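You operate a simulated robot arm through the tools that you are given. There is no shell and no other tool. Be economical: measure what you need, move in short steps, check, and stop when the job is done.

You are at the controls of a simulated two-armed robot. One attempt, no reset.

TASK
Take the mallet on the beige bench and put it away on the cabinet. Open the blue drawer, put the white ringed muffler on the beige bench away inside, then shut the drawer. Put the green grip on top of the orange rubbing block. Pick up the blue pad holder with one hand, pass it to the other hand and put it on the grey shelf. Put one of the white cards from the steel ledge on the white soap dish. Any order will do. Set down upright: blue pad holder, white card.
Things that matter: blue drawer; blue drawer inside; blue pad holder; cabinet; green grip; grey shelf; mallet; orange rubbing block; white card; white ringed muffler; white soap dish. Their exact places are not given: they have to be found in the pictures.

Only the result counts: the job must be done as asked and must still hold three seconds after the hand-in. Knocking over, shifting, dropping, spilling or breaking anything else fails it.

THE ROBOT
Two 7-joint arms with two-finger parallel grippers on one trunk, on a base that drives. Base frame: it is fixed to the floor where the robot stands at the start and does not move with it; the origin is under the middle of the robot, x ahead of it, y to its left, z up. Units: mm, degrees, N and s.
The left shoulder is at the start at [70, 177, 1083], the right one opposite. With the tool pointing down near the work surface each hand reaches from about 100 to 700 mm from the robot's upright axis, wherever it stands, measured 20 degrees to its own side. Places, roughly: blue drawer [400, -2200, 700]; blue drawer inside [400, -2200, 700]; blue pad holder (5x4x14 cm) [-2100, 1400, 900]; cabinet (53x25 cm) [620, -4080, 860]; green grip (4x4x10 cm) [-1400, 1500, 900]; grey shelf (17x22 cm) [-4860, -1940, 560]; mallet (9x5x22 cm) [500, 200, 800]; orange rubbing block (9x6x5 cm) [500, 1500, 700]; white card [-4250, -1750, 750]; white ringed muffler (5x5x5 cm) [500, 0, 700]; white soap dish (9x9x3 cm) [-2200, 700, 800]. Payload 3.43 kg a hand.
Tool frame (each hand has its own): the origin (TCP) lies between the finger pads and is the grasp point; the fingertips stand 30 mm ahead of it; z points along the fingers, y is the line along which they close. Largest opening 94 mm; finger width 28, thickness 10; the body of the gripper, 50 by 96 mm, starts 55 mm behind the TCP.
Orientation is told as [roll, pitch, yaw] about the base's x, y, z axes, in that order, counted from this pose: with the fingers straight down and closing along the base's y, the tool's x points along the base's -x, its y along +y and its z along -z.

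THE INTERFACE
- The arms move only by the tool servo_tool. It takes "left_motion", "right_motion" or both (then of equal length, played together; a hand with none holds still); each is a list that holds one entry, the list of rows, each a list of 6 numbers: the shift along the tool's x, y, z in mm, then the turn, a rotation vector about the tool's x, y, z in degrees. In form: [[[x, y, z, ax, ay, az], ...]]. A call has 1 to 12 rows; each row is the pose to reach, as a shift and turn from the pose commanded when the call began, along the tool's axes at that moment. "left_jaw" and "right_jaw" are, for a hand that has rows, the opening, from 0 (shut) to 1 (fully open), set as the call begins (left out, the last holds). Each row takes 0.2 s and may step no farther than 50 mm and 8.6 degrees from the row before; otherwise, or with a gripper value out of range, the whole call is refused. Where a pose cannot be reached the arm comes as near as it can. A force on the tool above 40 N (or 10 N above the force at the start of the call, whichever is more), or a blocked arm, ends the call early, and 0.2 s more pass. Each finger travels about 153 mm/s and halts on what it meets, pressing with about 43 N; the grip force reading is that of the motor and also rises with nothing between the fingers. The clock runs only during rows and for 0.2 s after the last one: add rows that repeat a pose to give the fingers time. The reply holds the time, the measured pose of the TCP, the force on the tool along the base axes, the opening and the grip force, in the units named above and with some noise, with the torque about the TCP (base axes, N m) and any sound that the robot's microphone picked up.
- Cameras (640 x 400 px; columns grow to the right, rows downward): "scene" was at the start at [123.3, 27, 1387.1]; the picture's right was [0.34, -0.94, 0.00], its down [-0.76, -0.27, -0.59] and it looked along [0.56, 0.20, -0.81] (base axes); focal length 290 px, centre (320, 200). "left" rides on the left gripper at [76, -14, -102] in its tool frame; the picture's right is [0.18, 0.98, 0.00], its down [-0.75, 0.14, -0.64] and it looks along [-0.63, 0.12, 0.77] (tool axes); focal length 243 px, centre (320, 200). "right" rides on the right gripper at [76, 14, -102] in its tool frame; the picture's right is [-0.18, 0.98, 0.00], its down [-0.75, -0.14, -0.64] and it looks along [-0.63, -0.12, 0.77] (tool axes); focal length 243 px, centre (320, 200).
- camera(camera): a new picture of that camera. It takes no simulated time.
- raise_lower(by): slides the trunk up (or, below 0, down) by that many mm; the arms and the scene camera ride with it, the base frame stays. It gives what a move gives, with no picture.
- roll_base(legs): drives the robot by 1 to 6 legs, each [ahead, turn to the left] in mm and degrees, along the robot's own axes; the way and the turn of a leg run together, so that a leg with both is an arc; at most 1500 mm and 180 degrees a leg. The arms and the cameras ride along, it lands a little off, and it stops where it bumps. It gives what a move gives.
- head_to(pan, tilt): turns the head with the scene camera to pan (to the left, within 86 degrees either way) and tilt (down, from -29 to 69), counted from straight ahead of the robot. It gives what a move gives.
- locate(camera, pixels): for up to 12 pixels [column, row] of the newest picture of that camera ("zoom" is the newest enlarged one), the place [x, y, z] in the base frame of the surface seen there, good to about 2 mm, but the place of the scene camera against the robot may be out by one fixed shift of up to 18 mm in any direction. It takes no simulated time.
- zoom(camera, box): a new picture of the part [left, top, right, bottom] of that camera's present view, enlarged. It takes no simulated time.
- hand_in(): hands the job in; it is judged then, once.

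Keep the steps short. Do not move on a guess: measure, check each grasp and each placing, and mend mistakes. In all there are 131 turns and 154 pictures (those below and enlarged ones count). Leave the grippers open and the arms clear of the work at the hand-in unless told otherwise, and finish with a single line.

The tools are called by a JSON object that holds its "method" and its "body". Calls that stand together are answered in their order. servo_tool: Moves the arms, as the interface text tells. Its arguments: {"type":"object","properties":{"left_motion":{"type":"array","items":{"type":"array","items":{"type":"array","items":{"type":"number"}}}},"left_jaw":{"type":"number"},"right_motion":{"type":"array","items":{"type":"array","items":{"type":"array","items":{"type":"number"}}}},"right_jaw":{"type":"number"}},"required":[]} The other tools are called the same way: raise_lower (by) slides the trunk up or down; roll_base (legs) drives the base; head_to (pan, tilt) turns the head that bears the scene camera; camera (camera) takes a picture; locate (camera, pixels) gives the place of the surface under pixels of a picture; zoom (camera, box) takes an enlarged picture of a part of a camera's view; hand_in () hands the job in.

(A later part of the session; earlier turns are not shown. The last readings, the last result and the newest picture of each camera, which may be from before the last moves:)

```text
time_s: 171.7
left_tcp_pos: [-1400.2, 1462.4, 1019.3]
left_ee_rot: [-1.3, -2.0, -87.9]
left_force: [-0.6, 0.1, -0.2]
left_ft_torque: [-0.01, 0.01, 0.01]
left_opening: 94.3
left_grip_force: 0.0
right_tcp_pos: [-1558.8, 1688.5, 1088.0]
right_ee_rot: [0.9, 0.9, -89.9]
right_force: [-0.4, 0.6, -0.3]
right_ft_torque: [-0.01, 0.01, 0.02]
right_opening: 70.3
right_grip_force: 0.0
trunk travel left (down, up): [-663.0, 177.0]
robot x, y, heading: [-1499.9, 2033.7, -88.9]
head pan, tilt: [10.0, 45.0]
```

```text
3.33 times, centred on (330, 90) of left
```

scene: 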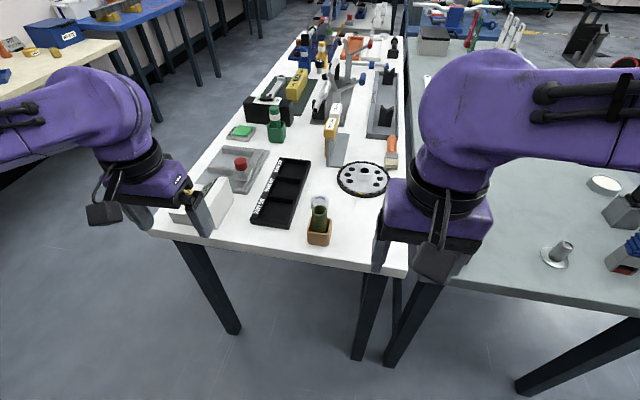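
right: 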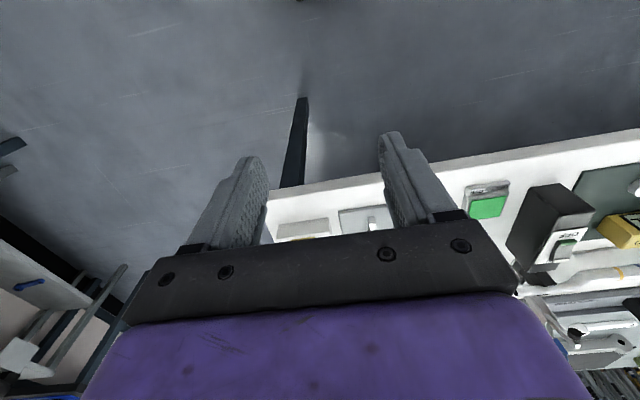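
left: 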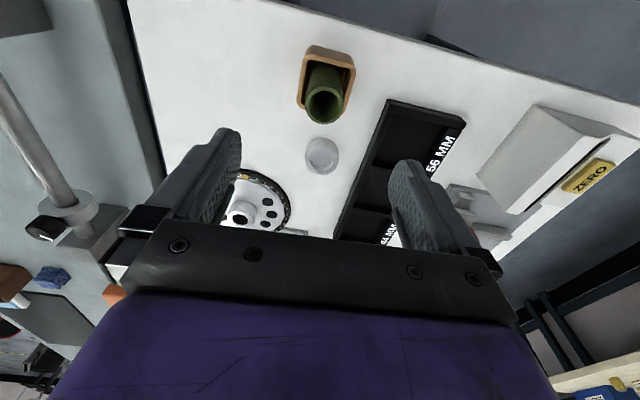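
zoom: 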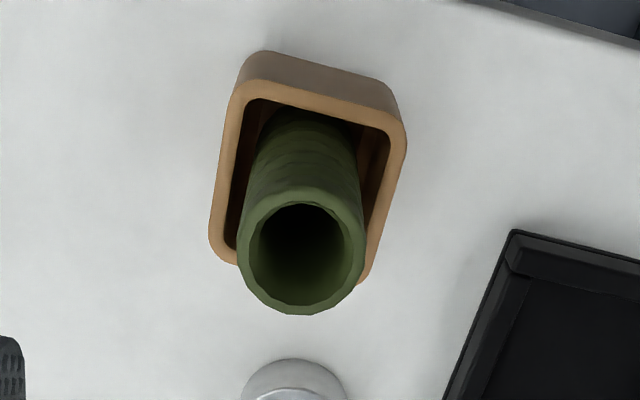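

Grip top centre is (-1400,1460,902) and the holder rim is at 849. I'll descend to z≈885 and close.

{"method": "servo_tool", "body": {"left_motion": [[[1, 1, 40, 0, 0, 0], [2, 2, 80, 0, 0, 0], [2, 3, 115, 0, 0, 0], [2, 3, 133, 0, 0, 0], [2, 3, 133, 0, 0, 0]]], "left_jaw": 0.8}}

{"method": "servo_tool", "body": {"left_motion": [[[0, 0, 0, 0, 0, 0], [0, 0, 0, 0, 0, 0], [0, 0, 0, 0, 0, 0], [0, 0, 0, 0, 0, 0]]], "left_jaw": 0}}

{"method": "camera", "body": {"camera": "left"}}

```text
time_s: 172.9
left_tcp_pos: [-1398.9, 1458.7, 887.6]
left_ee_rot: [-1.2, -2.0, -87.7]
left_force: [-0.5, 0.6, 0.0]
left_ft_torque: [0.01, 0.04, 0.02]
left_opening: 75.4
left_grip_force: 0.1
right_tcp_pos: [-1559.3, 1687.6, 1087.8]
right_ee_rot: [0.9, 0.9, -89.9]
right_force: [1.1, 1.2, -0.4]
right_ft_torque: [0.03, -0.01, 0.01]
right_opening: 70.6
right_grip_force: 0.2
trunk travel left (down, up): [-663.0, 177.0]
robot x, y, heading: [-1504.0, 2032.5, -89.1]
head pan, tilt: [10.0, 45.0]
```

```text
time_s: 173.9
left_tcp_pos: [-1399.0, 1459.6, 886.3]
left_ee_rot: [-1.3, -2.0, -87.8]
left_force: [1.7, -0.3, 0.4]
left_ft_torque: [-0.01, -0.07, -0.02]
left_opening: 34.3
left_grip_force: 43.3
right_tcp_pos: [-1558.1, 1687.0, 1087.4]
right_ee_rot: [0.9, 0.8, -89.9]
right_force: [-0.9, -0.1, -0.7]
right_ft_torque: [0.02, -0.02, 0.03]
right_opening: 70.6
right_grip_force: 0.2
trunk travel left (down, up): [-663.0, 177.0]
robot x, y, heading: [-1500.3, 2036.7, -88.9]
head pan, tilt: [10.0, 45.0]
```

```text
99 pictures are left
```

left: 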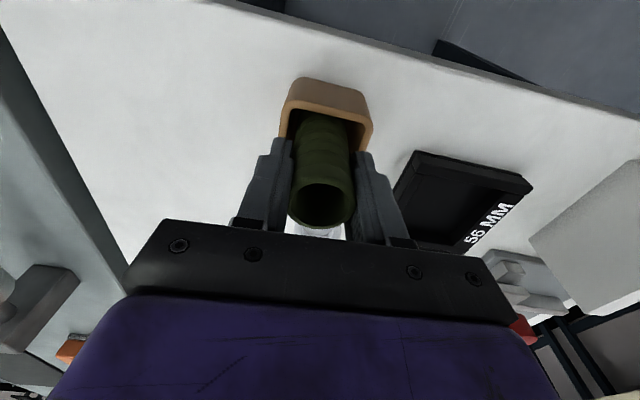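

Gripped (34 mm). I'll lift straight up out of the holder.

{"method": "servo_tool", "body": {"left_motion": [[[-1, 0, -30, 0, 0, 0], [-2, -1, -65, 0, 0, 0], [-3, -2, -100, 0, 0, 0], [-5, -3, -150, 0, 0, 0], [-5, -3, -150, 0, 0, 0]]]}}

{"method": "camera", "body": {"camera": "left"}}

{"method": "camera", "body": {"camera": "scene"}}

```text
time_s: 175.1
left_tcp_pos: [-1398.9, 1459.1, 1035.4]
left_ee_rot: [-1.3, -2.0, -87.9]
left_force: [-0.1, -0.1, -0.6]
left_ft_torque: [0.04, -0.03, -0.01]
left_opening: 34.6
left_grip_force: 42.8
right_tcp_pos: [-1559.2, 1686.8, 1087.1]
right_ee_rot: [0.8, 0.9, -89.9]
right_force: [0.2, -0.5, -0.3]
right_ft_torque: [0.01, -0.01, 0.04]
right_opening: 70.2
right_grip_force: 0.0
trunk travel left (down, up): [-663.0, 177.0]
robot x, y, heading: [-1500.9, 2034.3, -89.0]
head pan, tilt: [10.0, 45.0]
```

```text
98 pictures are left
```

left: 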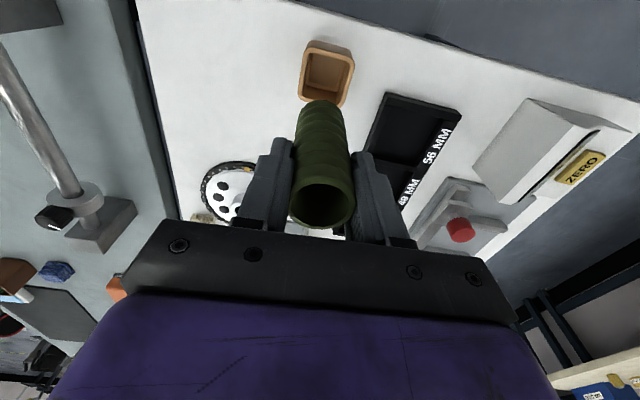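

```text
97 pictures are left
```

scene: 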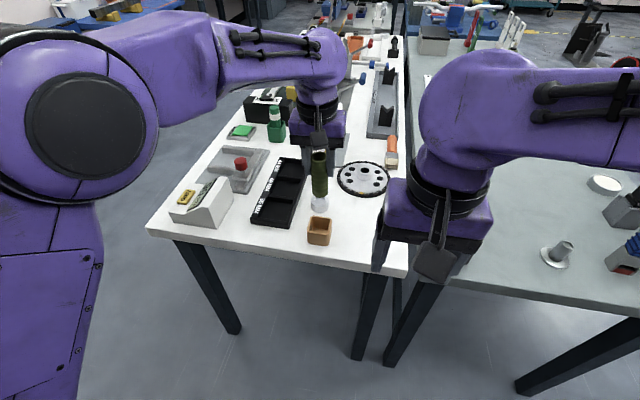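

The grip is out. I'll retract the left hand and shift the base to face the pad holder.

{"method": "servo_tool", "body": {"left_motion": [[[30, 34, -10, 0, 0, 0], [60, 68, -15, 0, 0, 0], [90, 102, -20, 0, 0, 0], [120, 136, -25, 0, 0, 0], [150, 170, -25, 0, 0, 0], [175, 190, -25, 0, 0, 0]]]}}

{"method": "roll_base", "body": {"legs": [[0, -90], [430, 0], [0, 89]]}}

{"method": "head_to", "body": {"pan": -10, "tilt": 40}}

{"method": "camera", "body": {"camera": "scene"}}

```text
time_s: 176.5
left_tcp_pos: [-1215.1, 1642.7, 1052.3]
left_ee_rot: [-1.2, -2.1, -87.8]
left_force: [0.1, -0.3, -0.1]
left_ft_torque: [-0.04, 0.01, 0.01]
left_opening: 34.6
left_grip_force: 43.6
right_tcp_pos: [-1559.3, 1689.0, 1087.3]
right_ee_rot: [0.9, 0.8, -89.7]
right_force: [0.7, 0.5, 0.4]
right_ft_torque: [0.0, -0.01, 0.02]
right_opening: 70.5
right_grip_force: 0.1
trunk travel left (down, up): [-663.0, 177.0]
robot x, y, heading: [-1502.7, 2035.5, -89.0]
head pan, tilt: [10.0, 45.0]
```

```text
time_s: 186.7
left_tcp_pos: [-1647.1, 1626.9, 1052.3]
left_ee_rot: [-1.2, -2.0, -88.7]
left_force: [0.1, 0.2, -0.4]
left_ft_torque: [-0.01, 0.0, -0.01]
left_opening: 34.5
left_grip_force: 43.0
right_tcp_pos: [-1992.2, 1679.2, 1087.1]
right_ee_rot: [0.9, 0.9, -90.7]
right_force: [-0.1, 0.6, 0.6]
right_ft_torque: [-0.03, -0.01, 0.0]
right_opening: 70.6
right_grip_force: 0.1
trunk travel left (down, up): [-663.0, 177.0]
robot x, y, heading: [-1926.8, 2021.1, -89.8]
head pan, tilt: [10.0, 45.0]
```

```text
time_s: 187.5
left_tcp_pos: [-1647.9, 1628.4, 1051.9]
left_ee_rot: [-1.3, -2.0, -88.7]
left_force: [0.2, 0.1, -0.1]
left_ft_torque: [0.03, -0.02, -0.02]
left_opening: 34.3
left_grip_force: 43.1
right_tcp_pos: [-1992.0, 1679.4, 1086.9]
right_ee_rot: [0.9, 0.8, -90.7]
right_force: [0.8, -0.4, -0.5]
right_ft_torque: [0.01, 0.0, 0.04]
right_opening: 70.2
right_grip_force: 0.0
trunk travel left (down, up): [-663.0, 177.0]
robot x, y, heading: [-1932.1, 2024.8, -90.4]
head pan, tilt: [-10.0, 40.0]
```

```text
96 pictures are left
```

scene: 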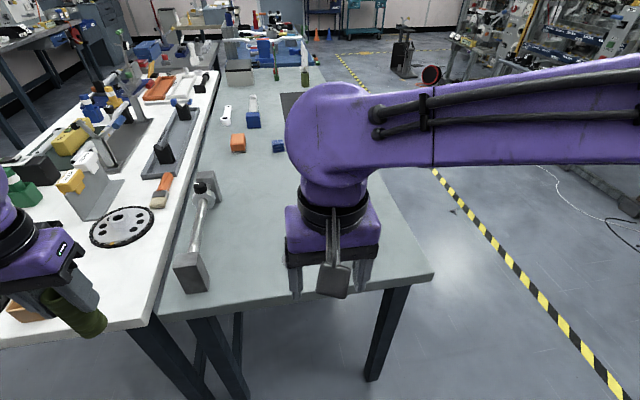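

{"method": "camera", "body": {"camera": "right"}}

```text
95 pictures are left
```

right: 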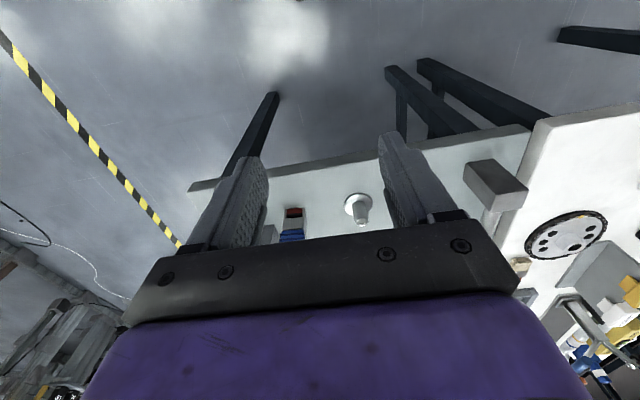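

{"method": "zoom", "body": {"camera": "right", "box": [250, 180, 390, 250]}}

{"method": "locate", "body": {"camera": "right", "pixels": [[292, 235], [293, 222], [294, 212], [358, 208], [356, 200], [270, 232], [330, 185], [310, 235]]}}

```text
4.57 times, centred on (320, 215) of right
```

zoom: 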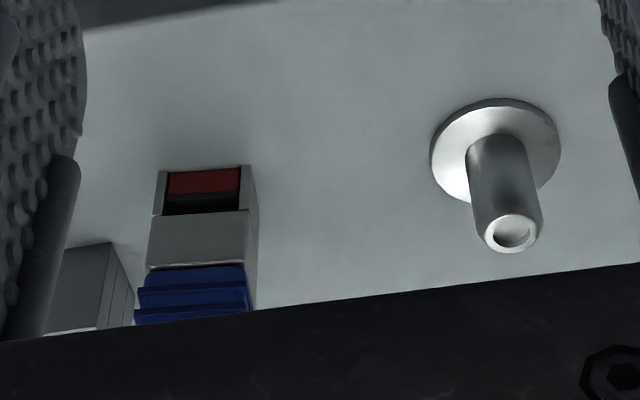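

```text
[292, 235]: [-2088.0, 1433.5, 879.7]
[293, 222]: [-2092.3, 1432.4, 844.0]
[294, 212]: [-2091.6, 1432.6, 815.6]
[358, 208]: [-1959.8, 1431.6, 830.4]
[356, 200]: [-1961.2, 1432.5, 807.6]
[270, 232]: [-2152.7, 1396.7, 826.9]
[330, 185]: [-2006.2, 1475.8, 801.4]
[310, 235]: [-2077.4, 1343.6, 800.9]
```

{"method": "servo_tool", "body": {"right_motion": [[[-40, -16, 0, 0, 0, 0], [-80, -32, 0, 0, 0, 0], [-120, -48, 0, 0, 0, 0], [-160, -64, 0, 0, 0, 0], [-200, -80, 0, 0, 0, 0], [-240, -95, 0, 0, 0, 0], [-240, -95, 0, 0, 0, 0]]], "right_jaw": 1}}

{"method": "camera", "body": {"camera": "right"}}

{"method": "camera", "body": {"camera": "scene"}}

```text
time_s: 189.1
left_tcp_pos: [-1648.1, 1629.6, 1052.2]
left_ee_rot: [-1.3, -2.0, -88.7]
left_force: [-0.7, 0.7, 0.0]
left_ft_torque: [-0.01, 0.0, 0.02]
left_opening: 34.4
left_grip_force: 43.2
right_tcp_pos: [-2089.7, 1443.0, 1081.3]
right_ee_rot: [0.9, 0.8, -90.6]
right_force: [0.1, 0.0, 0.4]
right_ft_torque: [-0.03, -0.01, -0.01]
right_opening: 94.1
right_grip_force: 0.0
trunk travel left (down, up): [-663.0, 177.0]
robot x, y, heading: [-1932.9, 2027.7, -90.0]
head pan, tilt: [-10.0, 40.0]
```

```text
93 pictures are left
```

right: 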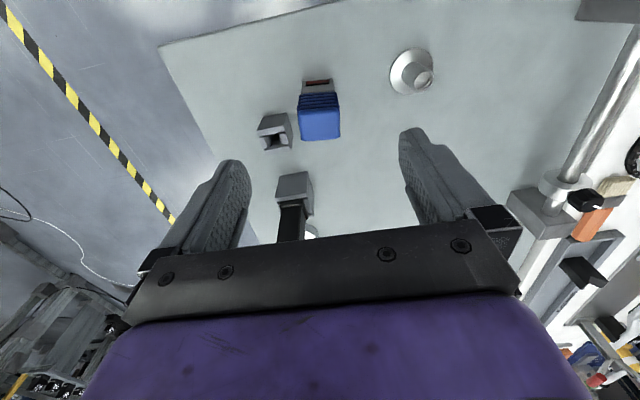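

```text
92 pictures are left
```

scene: 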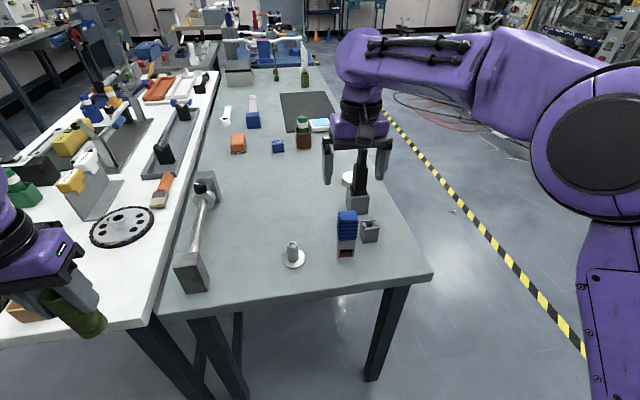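

{"method": "zoom", "body": {"camera": "scene", "box": [210, 80, 410, 270]}}

{"method": "locate", "body": {"camera": "scene", "pixels": [[318, 124], [310, 128], [347, 178], [238, 143], [303, 130], [278, 145], [347, 215], [347, 250], [371, 225], [360, 190], [252, 120], [318, 131]]}}

{"method": "locate", "body": {"camera": "right", "pixels": [[319, 125], [303, 110], [337, 110], [303, 138], [340, 136], [318, 100], [318, 90], [318, 82], [272, 120], [290, 180], [292, 210], [300, 100]]}}

{"method": "zoom", "body": {"camera": "right", "box": [240, 60, 360, 160]}}

```text
2.11 times, centred on (310, 175) of scene
```

zoom: 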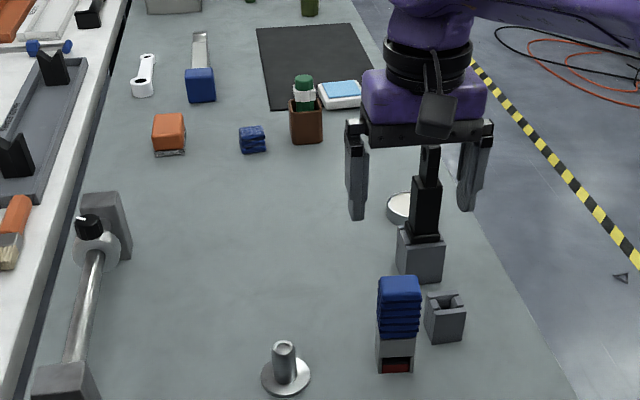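

```text
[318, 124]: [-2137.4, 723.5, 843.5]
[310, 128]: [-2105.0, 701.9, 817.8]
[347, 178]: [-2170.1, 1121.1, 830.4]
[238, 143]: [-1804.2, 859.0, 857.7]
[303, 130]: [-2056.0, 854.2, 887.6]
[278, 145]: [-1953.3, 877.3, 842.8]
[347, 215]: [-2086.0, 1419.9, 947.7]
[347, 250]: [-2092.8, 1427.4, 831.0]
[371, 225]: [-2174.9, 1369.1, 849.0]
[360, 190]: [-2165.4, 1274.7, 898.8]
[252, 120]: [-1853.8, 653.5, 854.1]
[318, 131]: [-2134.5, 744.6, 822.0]
```

```text
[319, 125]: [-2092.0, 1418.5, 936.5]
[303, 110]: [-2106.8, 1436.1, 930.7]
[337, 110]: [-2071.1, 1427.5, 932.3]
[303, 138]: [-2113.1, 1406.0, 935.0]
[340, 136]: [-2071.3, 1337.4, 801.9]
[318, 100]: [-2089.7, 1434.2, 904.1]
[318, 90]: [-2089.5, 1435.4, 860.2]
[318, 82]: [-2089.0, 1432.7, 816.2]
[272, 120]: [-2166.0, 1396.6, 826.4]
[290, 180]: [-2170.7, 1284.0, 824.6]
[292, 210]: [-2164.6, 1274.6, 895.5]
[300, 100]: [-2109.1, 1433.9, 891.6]
```

```text
4.00 times, centred on (300, 110) of right
```

zoom: 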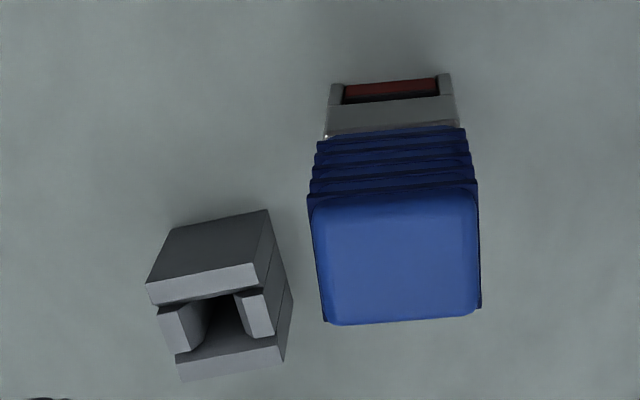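

The pad holder spans z 800–937, centre (-2091,1416). I'll take it by the blue top with the right hand at TCP z≈912.

{"method": "servo_tool", "body": {"right_motion": [[[-15, -2, 40, 0, 0, 0], [-29, -3, 80, 0, 0, 0], [-29, -3, 120, 0, 0, 0], [-29, -3, 155, 0, 0, 0], [-29, -3, 169, 0, 0, 0], [-29, -3, 169, 0, 0, 0]]], "right_jaw": 0.78}}

{"method": "servo_tool", "body": {"right_motion": [[[0, 0, 0, 0, 0, 0], [0, 0, 0, 0, 0, 0], [0, 0, 0, 0, 0, 0], [0, 0, 0, 0, 0, 0]]], "right_jaw": 0}}

{"method": "camera", "body": {"camera": "right"}}

```text
time_s: 190.5
left_tcp_pos: [-1648.8, 1627.0, 1051.9]
left_ee_rot: [-1.3, -2.0, -88.7]
left_force: [0.2, -0.5, -0.4]
left_ft_torque: [-0.03, -0.03, -0.04]
left_opening: 34.3
left_grip_force: 43.0
right_tcp_pos: [-2090.5, 1415.4, 911.7]
right_ee_rot: [0.9, 0.9, -90.7]
right_force: [0.0, -0.1, 0.5]
right_ft_torque: [0.0, -0.02, 0.04]
right_opening: 73.5
right_grip_force: 0.0
trunk travel left (down, up): [-663.0, 177.0]
robot x, y, heading: [-1928.3, 2023.2, -90.1]
head pan, tilt: [-10.0, 40.0]
```

```text
time_s: 191.5
left_tcp_pos: [-1648.1, 1626.6, 1051.6]
left_ee_rot: [-1.4, -2.0, -88.7]
left_force: [0.2, -0.3, -0.3]
left_ft_torque: [-0.03, -0.01, -0.01]
left_opening: 34.2
left_grip_force: 43.0
right_tcp_pos: [-2090.6, 1413.9, 912.6]
right_ee_rot: [0.9, 0.9, -90.7]
right_force: [-2.2, -0.3, 0.3]
right_ft_torque: [-0.01, 0.39, 0.03]
right_opening: 48.4
right_grip_force: 43.0
trunk travel left (down, up): [-663.0, 177.0]
robot x, y, heading: [-1928.8, 2025.7, -89.5]
head pan, tilt: [-10.0, 40.0]
```

```text
89 pictures are left
```

right: 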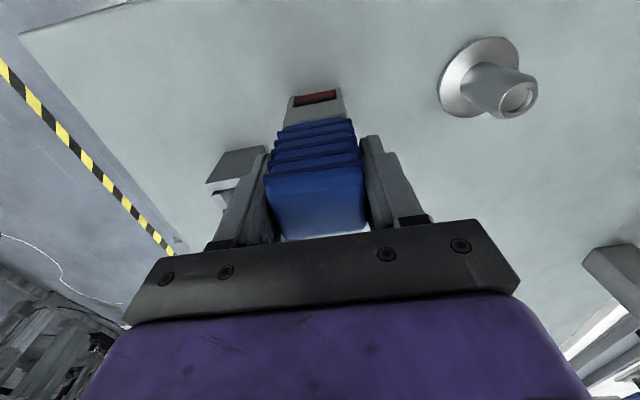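

Held (48 mm). I'll lift and check.

{"method": "servo_tool", "body": {"right_motion": [[[0, 0, -30, 0, 0, 0], [0, 0, -70, 0, 0, 0], [0, 0, -110, 0, 0, 0], [10, 0, -150, 0, 0, 0], [30, 5, -180, 0, 0, 0], [65, 10, -190, 0, 0, 0], [105, 20, -195, 0, 0, 0], [145, 30, -200, 0, 0, 0], [185, 45, -200, 0, 0, 0], [225, 60, -200, 0, 0, 0], [255, 80, -200, 0, 0, 0]]]}}

{"method": "head_to", "body": {"pan": 0, "tilt": 40}}

{"method": "camera", "body": {"camera": "scene"}}

{"method": "camera", "body": {"camera": "right"}}

```text
time_s: 193.9
left_tcp_pos: [-1647.8, 1628.4, 1051.7]
left_ee_rot: [-1.4, -2.0, -88.6]
left_force: [-0.5, -0.4, -0.5]
left_ft_torque: [-0.02, 0.0, 0.03]
left_opening: 34.2
left_grip_force: 42.9
right_tcp_pos: [-2008.8, 1665.7, 1117.5]
right_ee_rot: [0.8, 0.7, -90.7]
right_force: [1.3, 0.2, -6.1]
right_ft_torque: [-0.02, 0.01, 0.02]
right_opening: 48.2
right_grip_force: 42.6
trunk travel left (down, up): [-663.0, 177.0]
robot x, y, heading: [-1929.4, 2025.0, -89.7]
head pan, tilt: [-10.0, 40.0]
```

```text
time_s: 194.7
left_tcp_pos: [-1648.5, 1626.7, 1052.0]
left_ee_rot: [-1.3, -2.1, -88.7]
left_force: [-0.2, 0.5, -1.0]
left_ft_torque: [0.01, 0.02, 0.0]
left_opening: 34.2
left_grip_force: 42.9
right_tcp_pos: [-2011.1, 1664.1, 1117.1]
right_ee_rot: [0.9, 1.0, -90.6]
right_force: [-0.3, -0.5, -6.1]
right_ft_torque: [-0.03, 0.0, 0.01]
right_opening: 48.4
right_grip_force: 43.2
trunk travel left (down, up): [-663.0, 177.0]
robot x, y, heading: [-1931.5, 2023.6, -89.8]
head pan, tilt: [0.0, 40.0]
```

```text
88 pictures are left
```

scene: 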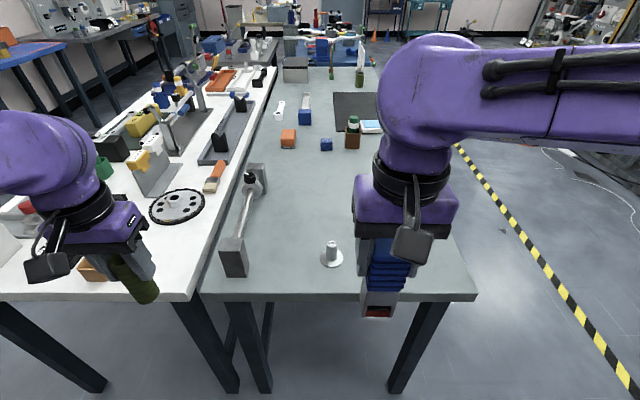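

```text
87 pictures are left
```

right: 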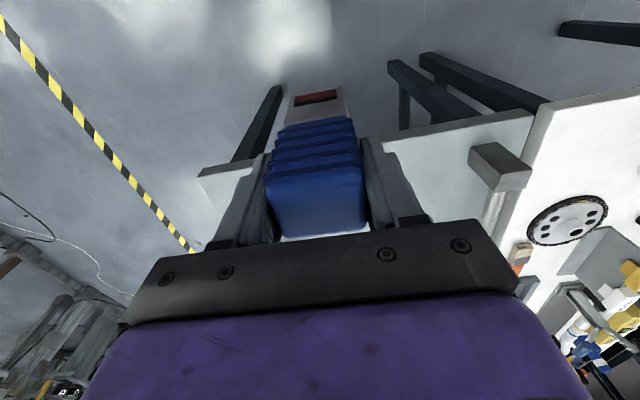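

Both are held. I'll drive to the bench end with the orange block, near (500,1500).

{"method": "roll_base", "body": {"legs": [[0, 90], [1450, 0], [400, 0], [0, -90], [620, 0], [0, 90]]}}

{"method": "head_to", "body": {"pan": 0, "tilt": 40}}

{"method": "camera", "body": {"camera": "scene"}}

```text
time_s: 218.5
left_tcp_pos: [310.6, 1671.1, 1051.0]
left_ee_rot: [-1.3, -2.0, 0.4]
left_force: [0.8, -0.7, -0.2]
left_ft_torque: [0.03, 0.04, 0.01]
left_opening: 34.4
left_grip_force: 42.8
right_tcp_pos: [267.5, 1308.3, 1117.4]
right_ee_rot: [0.9, 1.0, -1.6]
right_force: [0.5, 0.4, -5.8]
right_ft_torque: [-0.04, -0.01, -0.02]
right_opening: 48.3
right_grip_force: 43.2
trunk travel left (down, up): [-663.0, 177.0]
robot x, y, heading: [-91.0, 1395.8, -0.8]
head pan, tilt: [0.0, 40.0]
```

```text
time_s: 219.1
left_tcp_pos: [310.1, 1670.4, 1050.8]
left_ee_rot: [-1.3, -2.0, 0.4]
left_force: [0.6, -0.2, -0.6]
left_ft_torque: [0.02, -0.02, 0.03]
left_opening: 34.6
left_grip_force: 42.9
right_tcp_pos: [266.5, 1308.7, 1117.2]
right_ee_rot: [0.9, 1.1, -1.6]
right_force: [1.5, -0.4, -6.3]
right_ft_torque: [-0.02, 0.01, -0.01]
right_opening: 48.5
right_grip_force: 42.6
trunk travel left (down, up): [-663.0, 177.0]
robot x, y, heading: [-93.1, 1396.1, -0.8]
head pan, tilt: [0.0, 40.0]
```

```text
86 pictures are left
```

scene: 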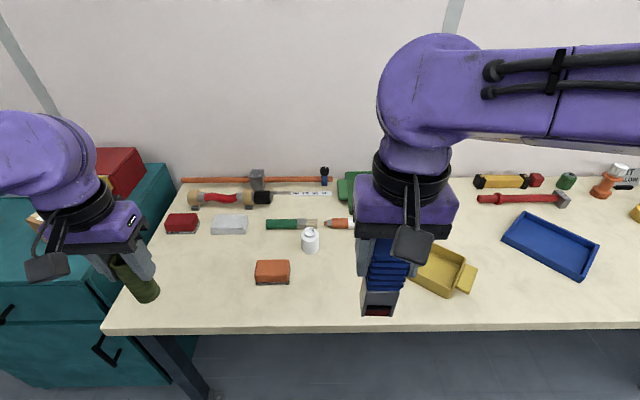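

The orange block is at (272,272). I'll measure it.

{"method": "zoom", "body": {"camera": "scene", "box": [230, 230, 330, 300]}}

{"method": "locate", "body": {"camera": "scene", "pixels": [[272, 268], [257, 263], [288, 263], [257, 276], [288, 276], [272, 282], [310, 240], [300, 300]]}}

```text
5.71 times, centred on (280, 265) of scene
```

zoom: 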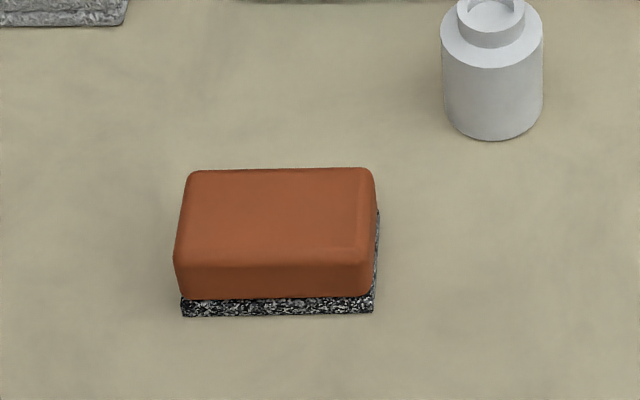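

```text
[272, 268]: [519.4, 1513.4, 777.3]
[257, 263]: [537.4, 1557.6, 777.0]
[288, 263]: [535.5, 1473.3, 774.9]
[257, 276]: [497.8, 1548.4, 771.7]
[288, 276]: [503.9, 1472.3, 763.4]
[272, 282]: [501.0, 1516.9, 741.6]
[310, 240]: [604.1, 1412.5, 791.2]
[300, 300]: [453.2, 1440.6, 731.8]
```

{"method": "servo_tool", "body": {"left_motion": [[[-30, -25, 0, 0, 0, 0], [-60, -50, 10, 0, 0, 0], [-95, -75, 20, 0, 0, 0], [-130, -100, 30, 0, 0, 0], [-160, -125, 40, 0, 0, 0], [-185, -150, 50, 0, 0, 0], [-185, -155, 60, 0, 0, 0], [-185, -155, 60, 0, 0, 0]]]}}

{"method": "camera", "body": {"camera": "left"}}

{"method": "locate", "body": {"camera": "left", "pixels": [[320, 60], [320, 80], [320, 40], [290, 60], [350, 60], [320, 100], [300, 90], [345, 90]]}}

```text
time_s: 220.9
left_tcp_pos: [499.1, 1514.7, 1000.3]
left_ee_rot: [-1.3, -2.1, 0.4]
left_force: [0.5, -0.4, -1.6]
left_ft_torque: [0.03, 0.01, -0.01]
left_opening: 34.1
left_grip_force: 42.9
right_tcp_pos: [267.0, 1306.8, 1117.9]
right_ee_rot: [0.9, 0.9, -1.7]
right_force: [-0.6, 1.0, -6.1]
right_ft_torque: [-0.01, 0.01, 0.0]
right_opening: 48.6
right_grip_force: 42.6
trunk travel left (down, up): [-663.0, 177.0]
robot x, y, heading: [-90.0, 1393.1, -0.9]
head pan, tilt: [0.0, 40.0]
```

```text
84 pictures are left
```

left: 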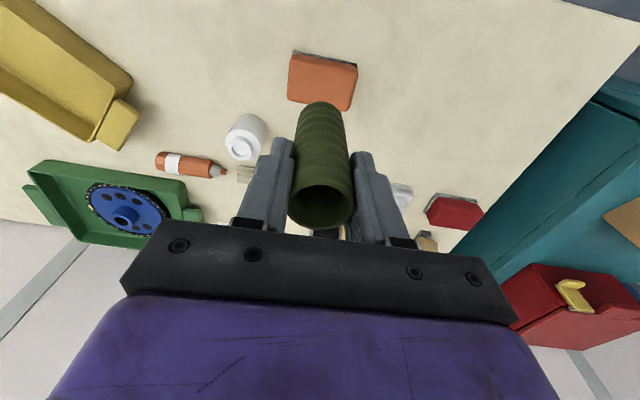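

```text
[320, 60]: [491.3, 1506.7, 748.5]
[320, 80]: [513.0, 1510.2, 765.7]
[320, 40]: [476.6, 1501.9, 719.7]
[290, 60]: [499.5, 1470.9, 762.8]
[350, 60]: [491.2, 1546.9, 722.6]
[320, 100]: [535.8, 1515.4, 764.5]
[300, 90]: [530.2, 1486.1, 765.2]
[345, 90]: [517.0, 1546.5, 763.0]
```

{"method": "zoom", "body": {"camera": "left", "box": [260, 20, 390, 130]}}

{"method": "locate", "body": {"camera": "left", "pixels": [[294, 60], [354, 68], [290, 96], [350, 108], [322, 64], [292, 78], [354, 88], [337, 107]]}}

```text
3.64 times, centred on (325, 75) of left
```

zoom: 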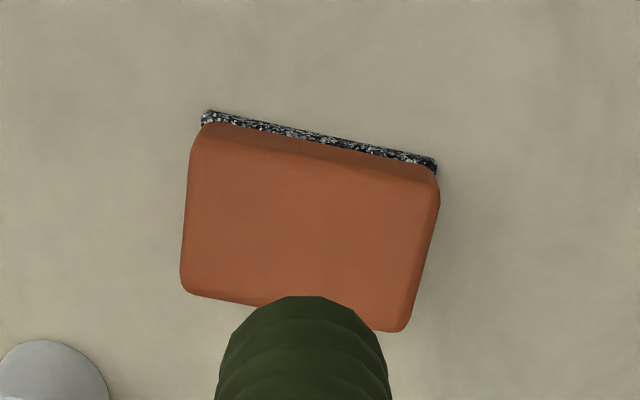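

```text
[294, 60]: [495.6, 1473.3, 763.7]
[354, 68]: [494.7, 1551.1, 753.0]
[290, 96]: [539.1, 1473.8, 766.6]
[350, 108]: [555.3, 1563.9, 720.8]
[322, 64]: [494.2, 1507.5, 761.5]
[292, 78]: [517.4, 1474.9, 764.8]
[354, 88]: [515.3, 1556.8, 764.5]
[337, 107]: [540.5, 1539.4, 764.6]
```

The block top is at z=765, centre (518,1514). I'll lower the grip to just above it.

{"method": "servo_tool", "body": {"left_motion": [[[-14, 1, 40, 0, 0, 0], [-14, 2, 80, 0, 0, 0], [-14, 3, 115, 0, 0, 0], [-14, 3, 138, 0, 0, 0], [-14, 3, 147, 0, 0, 0], [-14, 3, 147, 0, 0, 0]]]}}

{"method": "camera", "body": {"camera": "left"}}

{"method": "zoom", "body": {"camera": "scene", "box": [220, 200, 340, 300]}}

```text
time_s: 222.3
left_tcp_pos: [519.6, 1513.0, 855.6]
left_ee_rot: [-1.3, -2.0, 0.4]
left_force: [0.2, 0.0, -0.4]
left_ft_torque: [0.02, 0.02, 0.0]
left_opening: 34.2
left_grip_force: 42.9
right_tcp_pos: [269.3, 1307.8, 1117.5]
right_ee_rot: [0.9, 0.9, -1.6]
right_force: [0.7, 0.4, -5.3]
right_ft_torque: [0.01, -0.03, 0.0]
right_opening: 48.3
right_grip_force: 43.6
trunk travel left (down, up): [-663.0, 177.0]
robot x, y, heading: [-90.8, 1394.4, -0.9]
head pan, tilt: [0.0, 40.0]
```

```text
82 pictures are left
```

left: 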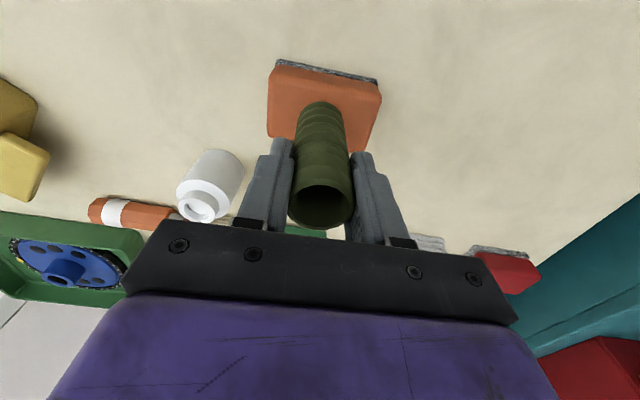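

```text
4.00 times, centred on (280, 250) of scene
```

zoom: 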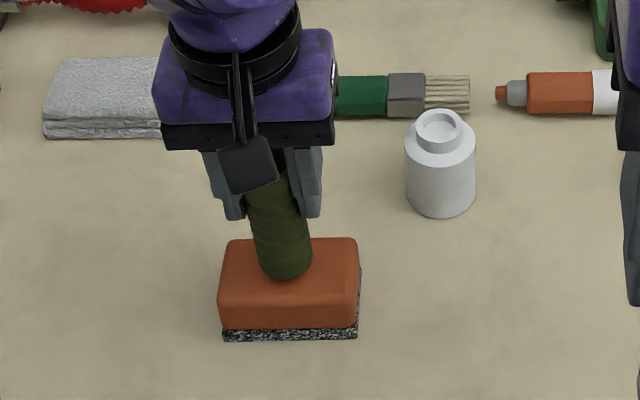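

Good. I'll creep down to contact.

{"method": "servo_tool", "body": {"left_motion": [[[0, 0, 3, 0, 0, 0], [0, 0, 5, 0, 0, 0], [0, 0, 6.5, 0, 0, 0], [0, 0, 8, 0, 0, 0]]]}}

```text
time_s: 223.3
left_tcp_pos: [517.7, 1515.5, 847.3]
left_ee_rot: [-1.4, -2.0, 0.4]
left_force: [0.6, 0.8, -1.4]
left_ft_torque: [-0.03, 0.01, -0.03]
left_opening: 34.3
left_grip_force: 42.5
right_tcp_pos: [268.1, 1308.1, 1117.5]
right_ee_rot: [0.9, 1.0, -1.7]
right_force: [-0.3, 0.2, -5.6]
right_ft_torque: [0.02, 0.0, 0.01]
right_opening: 48.4
right_grip_force: 43.0
trunk travel left (down, up): [-663.0, 177.0]
robot x, y, heading: [-90.7, 1394.9, -0.9]
head pan, tilt: [0.0, 40.0]
```

{"method": "servo_tool", "body": {"left_motion": [[[0, 0, 2, 0, 0, 0], [0, 0, 3.5, 0, 0, 0], [0, 0, 5, 0, 0, 0]]]}}

```text
time_s: 224.1
left_tcp_pos: [517.9, 1514.3, 847.2]
left_ee_rot: [-1.2, -2.6, 0.4]
left_force: [1.3, 1.7, 26.9]
left_ft_torque: [0.51, -0.13, -0.09]
left_opening: 34.3
left_grip_force: 43.4
right_tcp_pos: [264.2, 1308.1, 1117.9]
right_ee_rot: [1.0, 0.8, -1.7]
right_force: [-0.5, 0.6, -5.3]
right_ft_torque: [0.01, -0.01, 0.0]
right_opening: 48.0
right_grip_force: 42.9
trunk travel left (down, up): [-663.0, 177.0]
robot x, y, heading: [-90.8, 1396.7, -0.8]
head pan, tilt: [0.0, 40.0]
```

Contact (27 N). I'll back off 4 mm, open partly, and lift away.

{"method": "servo_tool", "body": {"left_motion": [[[0, 0, -4.5, 0, 0, 0], [0, 0, -4.5, 0, 0, 0]]]}}

{"method": "servo_tool", "body": {"left_motion": [[[0, 0, 0, 0, 0, 0], [0, 0, 0, 0, 0, 0], [0, 0, 0, 0, 0, 0], [-1, 0, -30, 0, 0, 0], [-2, 1, -65, 0, 0, 0], [-3, 2, -100, 0, 0, 0], [-4, 3, -140, 0, 0, 0]]], "left_jaw": 0.75}}

{"method": "camera", "body": {"camera": "left"}}

{"method": "zoom", "body": {"camera": "scene", "box": [220, 180, 340, 300]}}

```text
time_s: 224.7
left_tcp_pos: [517.6, 1514.2, 846.3]
left_ee_rot: [-1.3, -2.0, 0.4]
left_force: [7.0, 2.5, 12.8]
left_ft_torque: [0.34, -0.5, -0.08]
left_opening: 34.4
left_grip_force: 42.9
right_tcp_pos: [267.3, 1307.7, 1118.1]
right_ee_rot: [0.9, 0.9, -1.6]
right_force: [-0.2, 1.1, -5.6]
right_ft_torque: [-0.05, 0.02, 0.0]
right_opening: 48.5
right_grip_force: 42.6
trunk travel left (down, up): [-663.0, 177.0]
robot x, y, heading: [-88.0, 1394.3, -0.8]
head pan, tilt: [0.0, 40.0]
```

```text
time_s: 226.3
left_tcp_pos: [516.8, 1520.9, 987.4]
left_ee_rot: [-1.3, -2.0, 0.3]
left_force: [-0.2, -0.2, -0.5]
left_ft_torque: [0.01, 0.0, 0.03]
left_opening: 70.5
left_grip_force: 0.1
right_tcp_pos: [267.5, 1306.3, 1117.6]
right_ee_rot: [0.9, 0.9, -1.6]
right_force: [0.2, 0.2, -6.2]
right_ft_torque: [-0.03, 0.05, 0.01]
right_opening: 48.2
right_grip_force: 43.0
trunk travel left (down, up): [-663.0, 177.0]
robot x, y, heading: [-91.0, 1397.2, -0.9]
head pan, tilt: [0.0, 40.0]
```

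```text
80 pictures are left
```

left: 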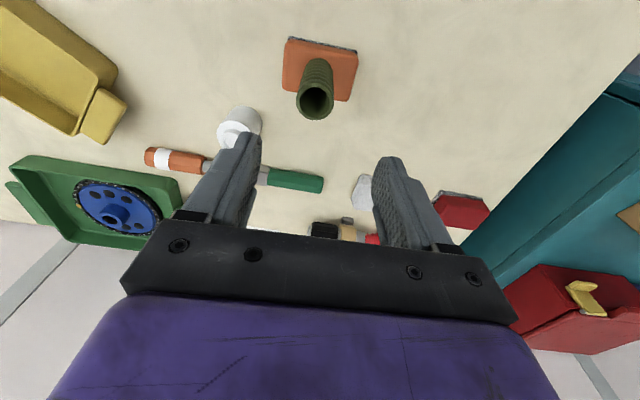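

```text
3.33 times, centred on (280, 240) of scene
```

zoom: 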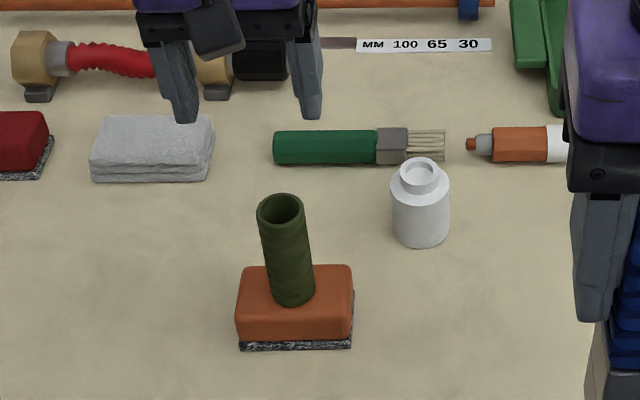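

The green grip stands on the orange block. I'll retract the left hand and drive round the island end toward the shelf.

{"method": "servo_tool", "body": {"left_motion": [[[40, 15, -10, 0, 0, 0], [80, 35, -20, 0, 0, 0], [120, 55, -30, 0, 0, 0], [160, 75, -40, 0, 0, 0], [185, 95, -50, 0, 0, 0]]], "left_jaw": 1}}

{"method": "roll_base", "body": {"legs": [[0, 91], [700, 0], [0, 90], [1450, 0], [900, 0]]}}

{"method": "head_to", "body": {"pan": 20, "tilt": 15}}

{"method": "camera", "body": {"camera": "scene"}}

```text
time_s: 227.5
left_tcp_pos: [329.3, 1621.1, 1025.8]
left_ee_rot: [-1.6, -2.0, 0.4]
left_force: [0.1, 0.1, 0.0]
left_ft_torque: [-0.04, 0.0, 0.04]
left_opening: 94.2
left_grip_force: 0.0
right_tcp_pos: [268.5, 1313.3, 1117.5]
right_ee_rot: [0.6, 0.9, -1.6]
right_force: [-0.5, 1.2, -6.5]
right_ft_torque: [-0.05, 0.02, -0.01]
right_opening: 48.2
right_grip_force: 42.6
trunk travel left (down, up): [-663.0, 177.0]
robot x, y, heading: [-92.3, 1395.8, -0.7]
head pan, tilt: [0.0, 40.0]
```

```text
time_s: 250.2
left_tcp_pos: [-2851.5, 1833.3, 1027.0]
left_ee_rot: [-1.3, -2.0, -177.9]
left_force: [0.7, 0.9, 0.5]
left_ft_torque: [-0.03, 0.01, 0.02]
left_opening: 94.3
left_grip_force: 0.0
right_tcp_pos: [-2798.2, 2144.0, 1117.5]
right_ee_rot: [0.9, 0.9, -179.9]
right_force: [-0.3, 0.2, -6.5]
right_ft_torque: [0.0, 0.01, -0.04]
right_opening: 48.2
right_grip_force: 42.7
trunk travel left (down, up): [-663.0, 177.0]
robot x, y, heading: [-2437.7, 2068.5, -179.2]
head pan, tilt: [0.0, 40.0]
```

```text
time_s: 251.1
left_tcp_pos: [-2852.5, 1832.4, 1027.5]
left_ee_rot: [-1.3, -2.0, -178.0]
left_force: [-0.4, 0.4, -0.5]
left_ft_torque: [-0.05, 0.02, 0.0]
left_opening: 94.0
left_grip_force: 0.0
right_tcp_pos: [-2798.4, 2144.5, 1117.6]
right_ee_rot: [1.0, 0.9, -180.0]
right_force: [-0.8, 0.2, -5.6]
right_ft_torque: [-0.01, 0.02, -0.02]
right_opening: 48.0
right_grip_force: 43.0
trunk travel left (down, up): [-663.0, 177.0]
robot x, y, heading: [-2438.6, 2070.3, -179.1]
head pan, tilt: [20.0, 15.0]
```

```text
78 pictures are left
```

scene: 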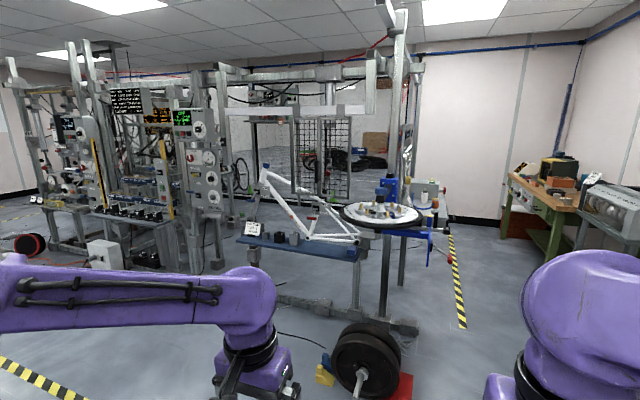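

{"method": "locate", "body": {"camera": "scene", "pixels": [[365, 365], [325, 375], [300, 310], [270, 270], [100, 245], [160, 260], [30, 245], [40, 390], [50, 200], [110, 150], [200, 250], [250, 195]]}}

{"method": "head_to", "body": {"pan": 65, "tilt": 15}}

{"method": "camera", "body": {"camera": "scene"}}

```text
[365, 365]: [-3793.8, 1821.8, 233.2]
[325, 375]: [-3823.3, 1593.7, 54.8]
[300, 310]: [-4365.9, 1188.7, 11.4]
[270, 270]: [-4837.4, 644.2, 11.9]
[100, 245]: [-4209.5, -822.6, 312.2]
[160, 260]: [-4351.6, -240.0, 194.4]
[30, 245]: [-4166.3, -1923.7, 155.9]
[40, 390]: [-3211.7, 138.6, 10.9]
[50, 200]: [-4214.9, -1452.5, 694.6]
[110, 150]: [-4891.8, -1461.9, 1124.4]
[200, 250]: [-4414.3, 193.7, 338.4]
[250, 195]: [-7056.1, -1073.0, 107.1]
```

```text
time_s: 252.2
left_tcp_pos: [-2852.3, 1834.7, 1028.5]
left_ee_rot: [-1.3, -2.0, -177.9]
left_force: [-0.6, -0.2, -0.5]
left_ft_torque: [0.02, 0.0, 0.01]
left_opening: 94.0
left_grip_force: 0.1
right_tcp_pos: [-2798.8, 2144.6, 1117.3]
right_ee_rot: [1.0, 0.9, -179.8]
right_force: [-0.2, -0.3, -6.5]
right_ft_torque: [0.01, -0.01, -0.01]
right_opening: 48.2
right_grip_force: 43.0
trunk travel left (down, up): [-663.0, 177.0]
robot x, y, heading: [-2439.8, 2069.2, -178.7]
head pan, tilt: [65.0, 15.0]
```

```text
77 pictures are left
```

scene: 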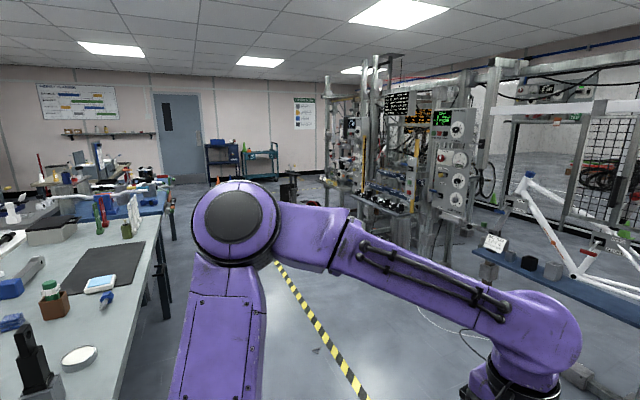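

{"method": "locate", "body": {"camera": "scene", "pixels": [[290, 185], [292, 205], [365, 215], [335, 200], [300, 200], [280, 170], [100, 284], [107, 300], [385, 210]]}}

{"method": "zoom", "body": {"camera": "scene", "box": [200, 60, 480, 240]}}

{"method": "zoom", "body": {"camera": "scene", "box": [20, 240, 160, 340]}}

```text
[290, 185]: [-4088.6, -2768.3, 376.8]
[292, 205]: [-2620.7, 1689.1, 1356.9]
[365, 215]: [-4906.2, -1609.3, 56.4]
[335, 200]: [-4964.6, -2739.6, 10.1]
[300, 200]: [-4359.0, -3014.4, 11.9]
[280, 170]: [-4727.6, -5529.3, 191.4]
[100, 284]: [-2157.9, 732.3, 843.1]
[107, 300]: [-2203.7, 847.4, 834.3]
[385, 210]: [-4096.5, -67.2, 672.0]
```

```text
2.22 times, centred on (340, 150) of scene
```

zoom: 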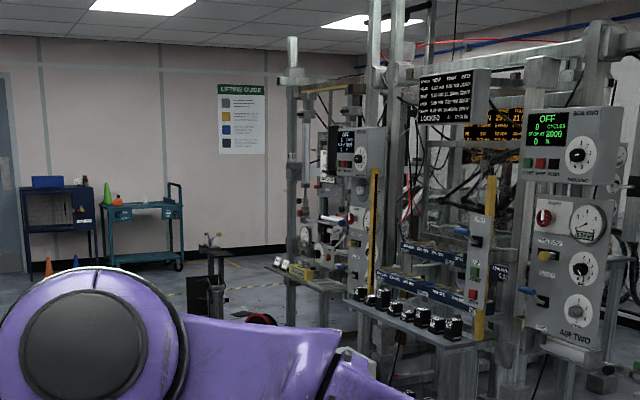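

```text
4.00 times, centred on (90, 290) of scene
```

zoom: 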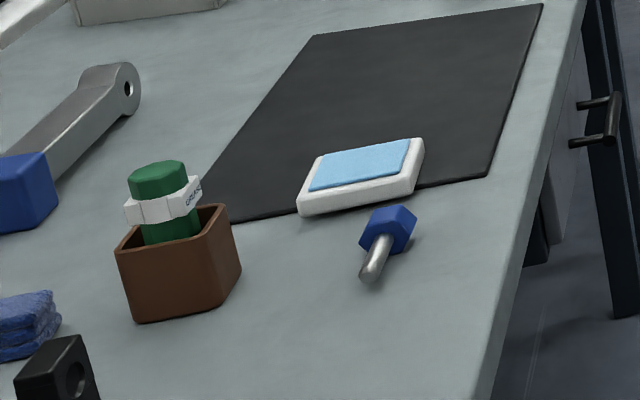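

The soap dish (white with light-blue top) is at about (-2158,732). Now drive to the steel ledge and shelf station.

{"method": "roll_base", "body": {"legs": [[850, -1], [0, 90], [1450, 0], [1450, 0], [900, 0], [0, -90]]}}

{"method": "head_to", "body": {"pan": 0, "tilt": 25}}

{"method": "camera", "body": {"camera": "scene"}}

```text
time_s: 282.3
left_tcp_pos: [-3623.7, -1960.4, 1028.4]
left_ee_rot: [-1.3, -2.0, -178.0]
left_force: [0.0, 0.0, 0.3]
left_ft_torque: [0.02, 0.02, 0.0]
left_opening: 93.8
left_grip_force: 0.1
right_tcp_pos: [-3568.9, -1652.1, 1117.3]
right_ee_rot: [0.9, 0.8, 179.9]
right_force: [0.0, -0.4, -6.4]
right_ft_torque: [0.02, 0.02, -0.03]
right_opening: 48.0
right_grip_force: 43.2
trunk travel left (down, up): [-663.0, 177.0]
robot x, y, heading: [-3208.8, -1727.5, -179.4]
head pan, tilt: [65.0, 15.0]
```

```text
time_s: 283.6
left_tcp_pos: [-3624.2, -1961.0, 1026.6]
left_ee_rot: [-1.2, -2.0, -178.1]
left_force: [0.2, 0.3, -0.7]
left_ft_torque: [0.0, -0.03, 0.0]
left_opening: 94.0
left_grip_force: 0.1
right_tcp_pos: [-3570.2, -1651.0, 1118.3]
right_ee_rot: [0.9, 0.9, 180.0]
right_force: [-0.3, -0.2, -5.4]
right_ft_torque: [0.0, -0.03, 0.0]
right_opening: 48.3
right_grip_force: 42.8
trunk travel left (down, up): [-663.0, 177.0]
robot x, y, heading: [-3211.4, -1729.3, -179.3]
head pan, tilt: [0.0, 25.0]
```

```text
74 pictures are left
```

scene: 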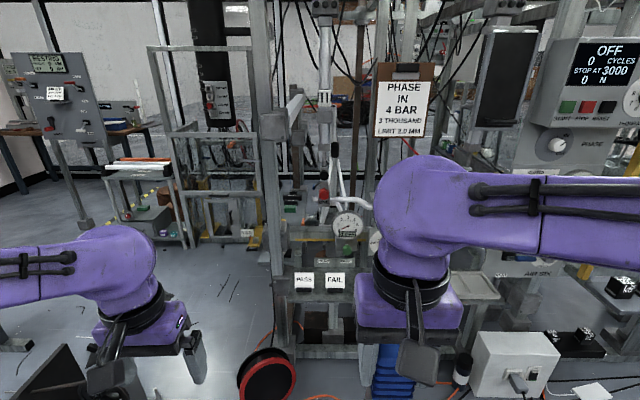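

The white PASS/FAIL cards are at (303,280) and (335,280). I'll zoom in.

{"method": "zoom", "body": {"camera": "scene", "box": [180, 160, 380, 380]}}

{"method": "locate", "body": {"camera": "scene", "pixels": [[303, 280], [335, 280], [335, 263], [280, 320], [265, 380], [225, 230], [200, 235], [310, 340], [240, 235], [140, 175], [310, 225], [290, 215]]}}

```text
1.82 times, centred on (280, 270) of scene
```

zoom: 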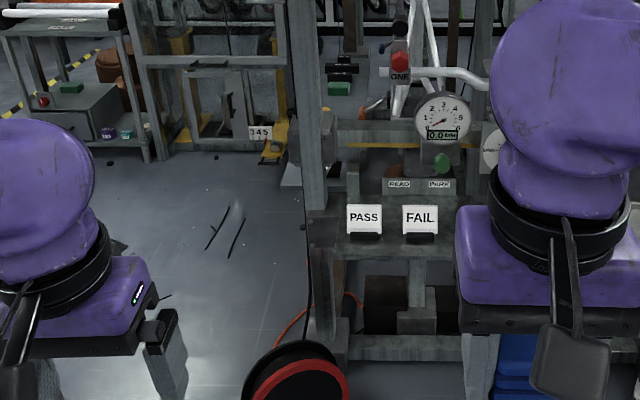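

```text
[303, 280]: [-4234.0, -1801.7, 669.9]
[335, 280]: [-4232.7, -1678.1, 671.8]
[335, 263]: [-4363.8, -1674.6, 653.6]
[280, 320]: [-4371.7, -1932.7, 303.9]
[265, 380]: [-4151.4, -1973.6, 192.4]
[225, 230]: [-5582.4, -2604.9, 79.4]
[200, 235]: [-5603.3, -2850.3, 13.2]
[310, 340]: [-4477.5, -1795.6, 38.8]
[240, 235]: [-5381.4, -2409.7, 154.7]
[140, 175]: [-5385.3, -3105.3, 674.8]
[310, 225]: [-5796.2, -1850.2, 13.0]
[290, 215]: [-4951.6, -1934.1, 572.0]
```

The cards stand at about (-4233,-1802) and (-4233,-1678). The shelf at (-4860,-1940,560) seems to be reached from the left side. I'll look left for a path.

{"method": "head_to", "body": {"pan": 35, "tilt": 25}}

{"method": "camera", "body": {"camera": "scene"}}

```text
time_s: 284.7
left_tcp_pos: [-3623.4, -1960.9, 1026.9]
left_ee_rot: [-1.2, -2.0, -178.0]
left_force: [-0.6, -1.1, -0.4]
left_ft_torque: [-0.02, 0.02, 0.01]
left_opening: 94.2
left_grip_force: 0.1
right_tcp_pos: [-3570.3, -1650.7, 1117.8]
right_ee_rot: [1.0, 1.0, 179.9]
right_force: [0.9, 0.1, -5.8]
right_ft_torque: [-0.04, 0.02, 0.0]
right_opening: 48.1
right_grip_force: 42.9
trunk travel left (down, up): [-663.0, 177.0]
robot x, y, heading: [-3208.2, -1726.8, -179.1]
head pan, tilt: [35.0, 25.0]
```

```text
72 pictures are left
```

scene: 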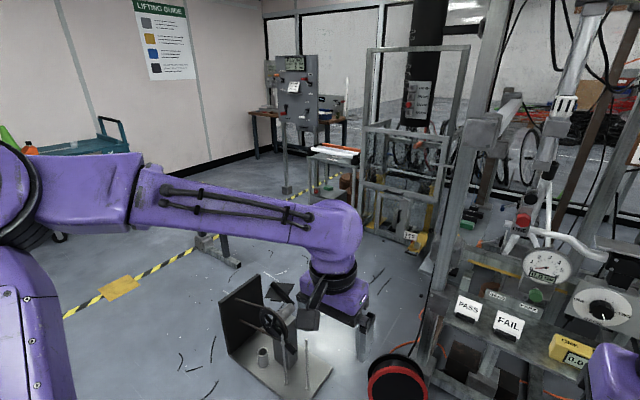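

{"method": "zoom", "body": {"camera": "scene", "box": [340, 120, 540, 300]}}

{"method": "locate", "body": {"camera": "scene", "pixels": [[230, 340], [285, 395], [330, 370], [262, 280], [400, 370], [425, 345], [415, 290], [345, 240], [445, 240], [200, 240], [240, 262], [370, 255]]}}

```text
2.22 times, centred on (440, 210) of scene
```

zoom: 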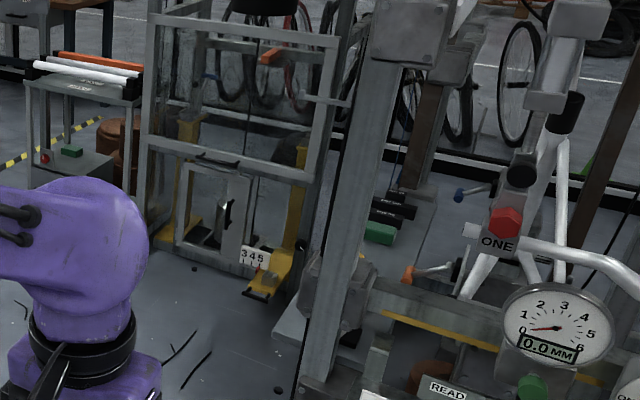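

```text
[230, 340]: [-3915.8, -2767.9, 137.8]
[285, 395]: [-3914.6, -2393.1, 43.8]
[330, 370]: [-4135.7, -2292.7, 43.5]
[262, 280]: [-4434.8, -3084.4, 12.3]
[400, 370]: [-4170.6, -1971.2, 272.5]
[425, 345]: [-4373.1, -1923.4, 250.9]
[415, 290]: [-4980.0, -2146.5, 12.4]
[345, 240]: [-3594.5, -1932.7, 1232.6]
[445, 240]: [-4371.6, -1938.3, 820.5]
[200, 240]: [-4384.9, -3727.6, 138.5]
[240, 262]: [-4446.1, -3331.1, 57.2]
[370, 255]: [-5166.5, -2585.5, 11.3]
```

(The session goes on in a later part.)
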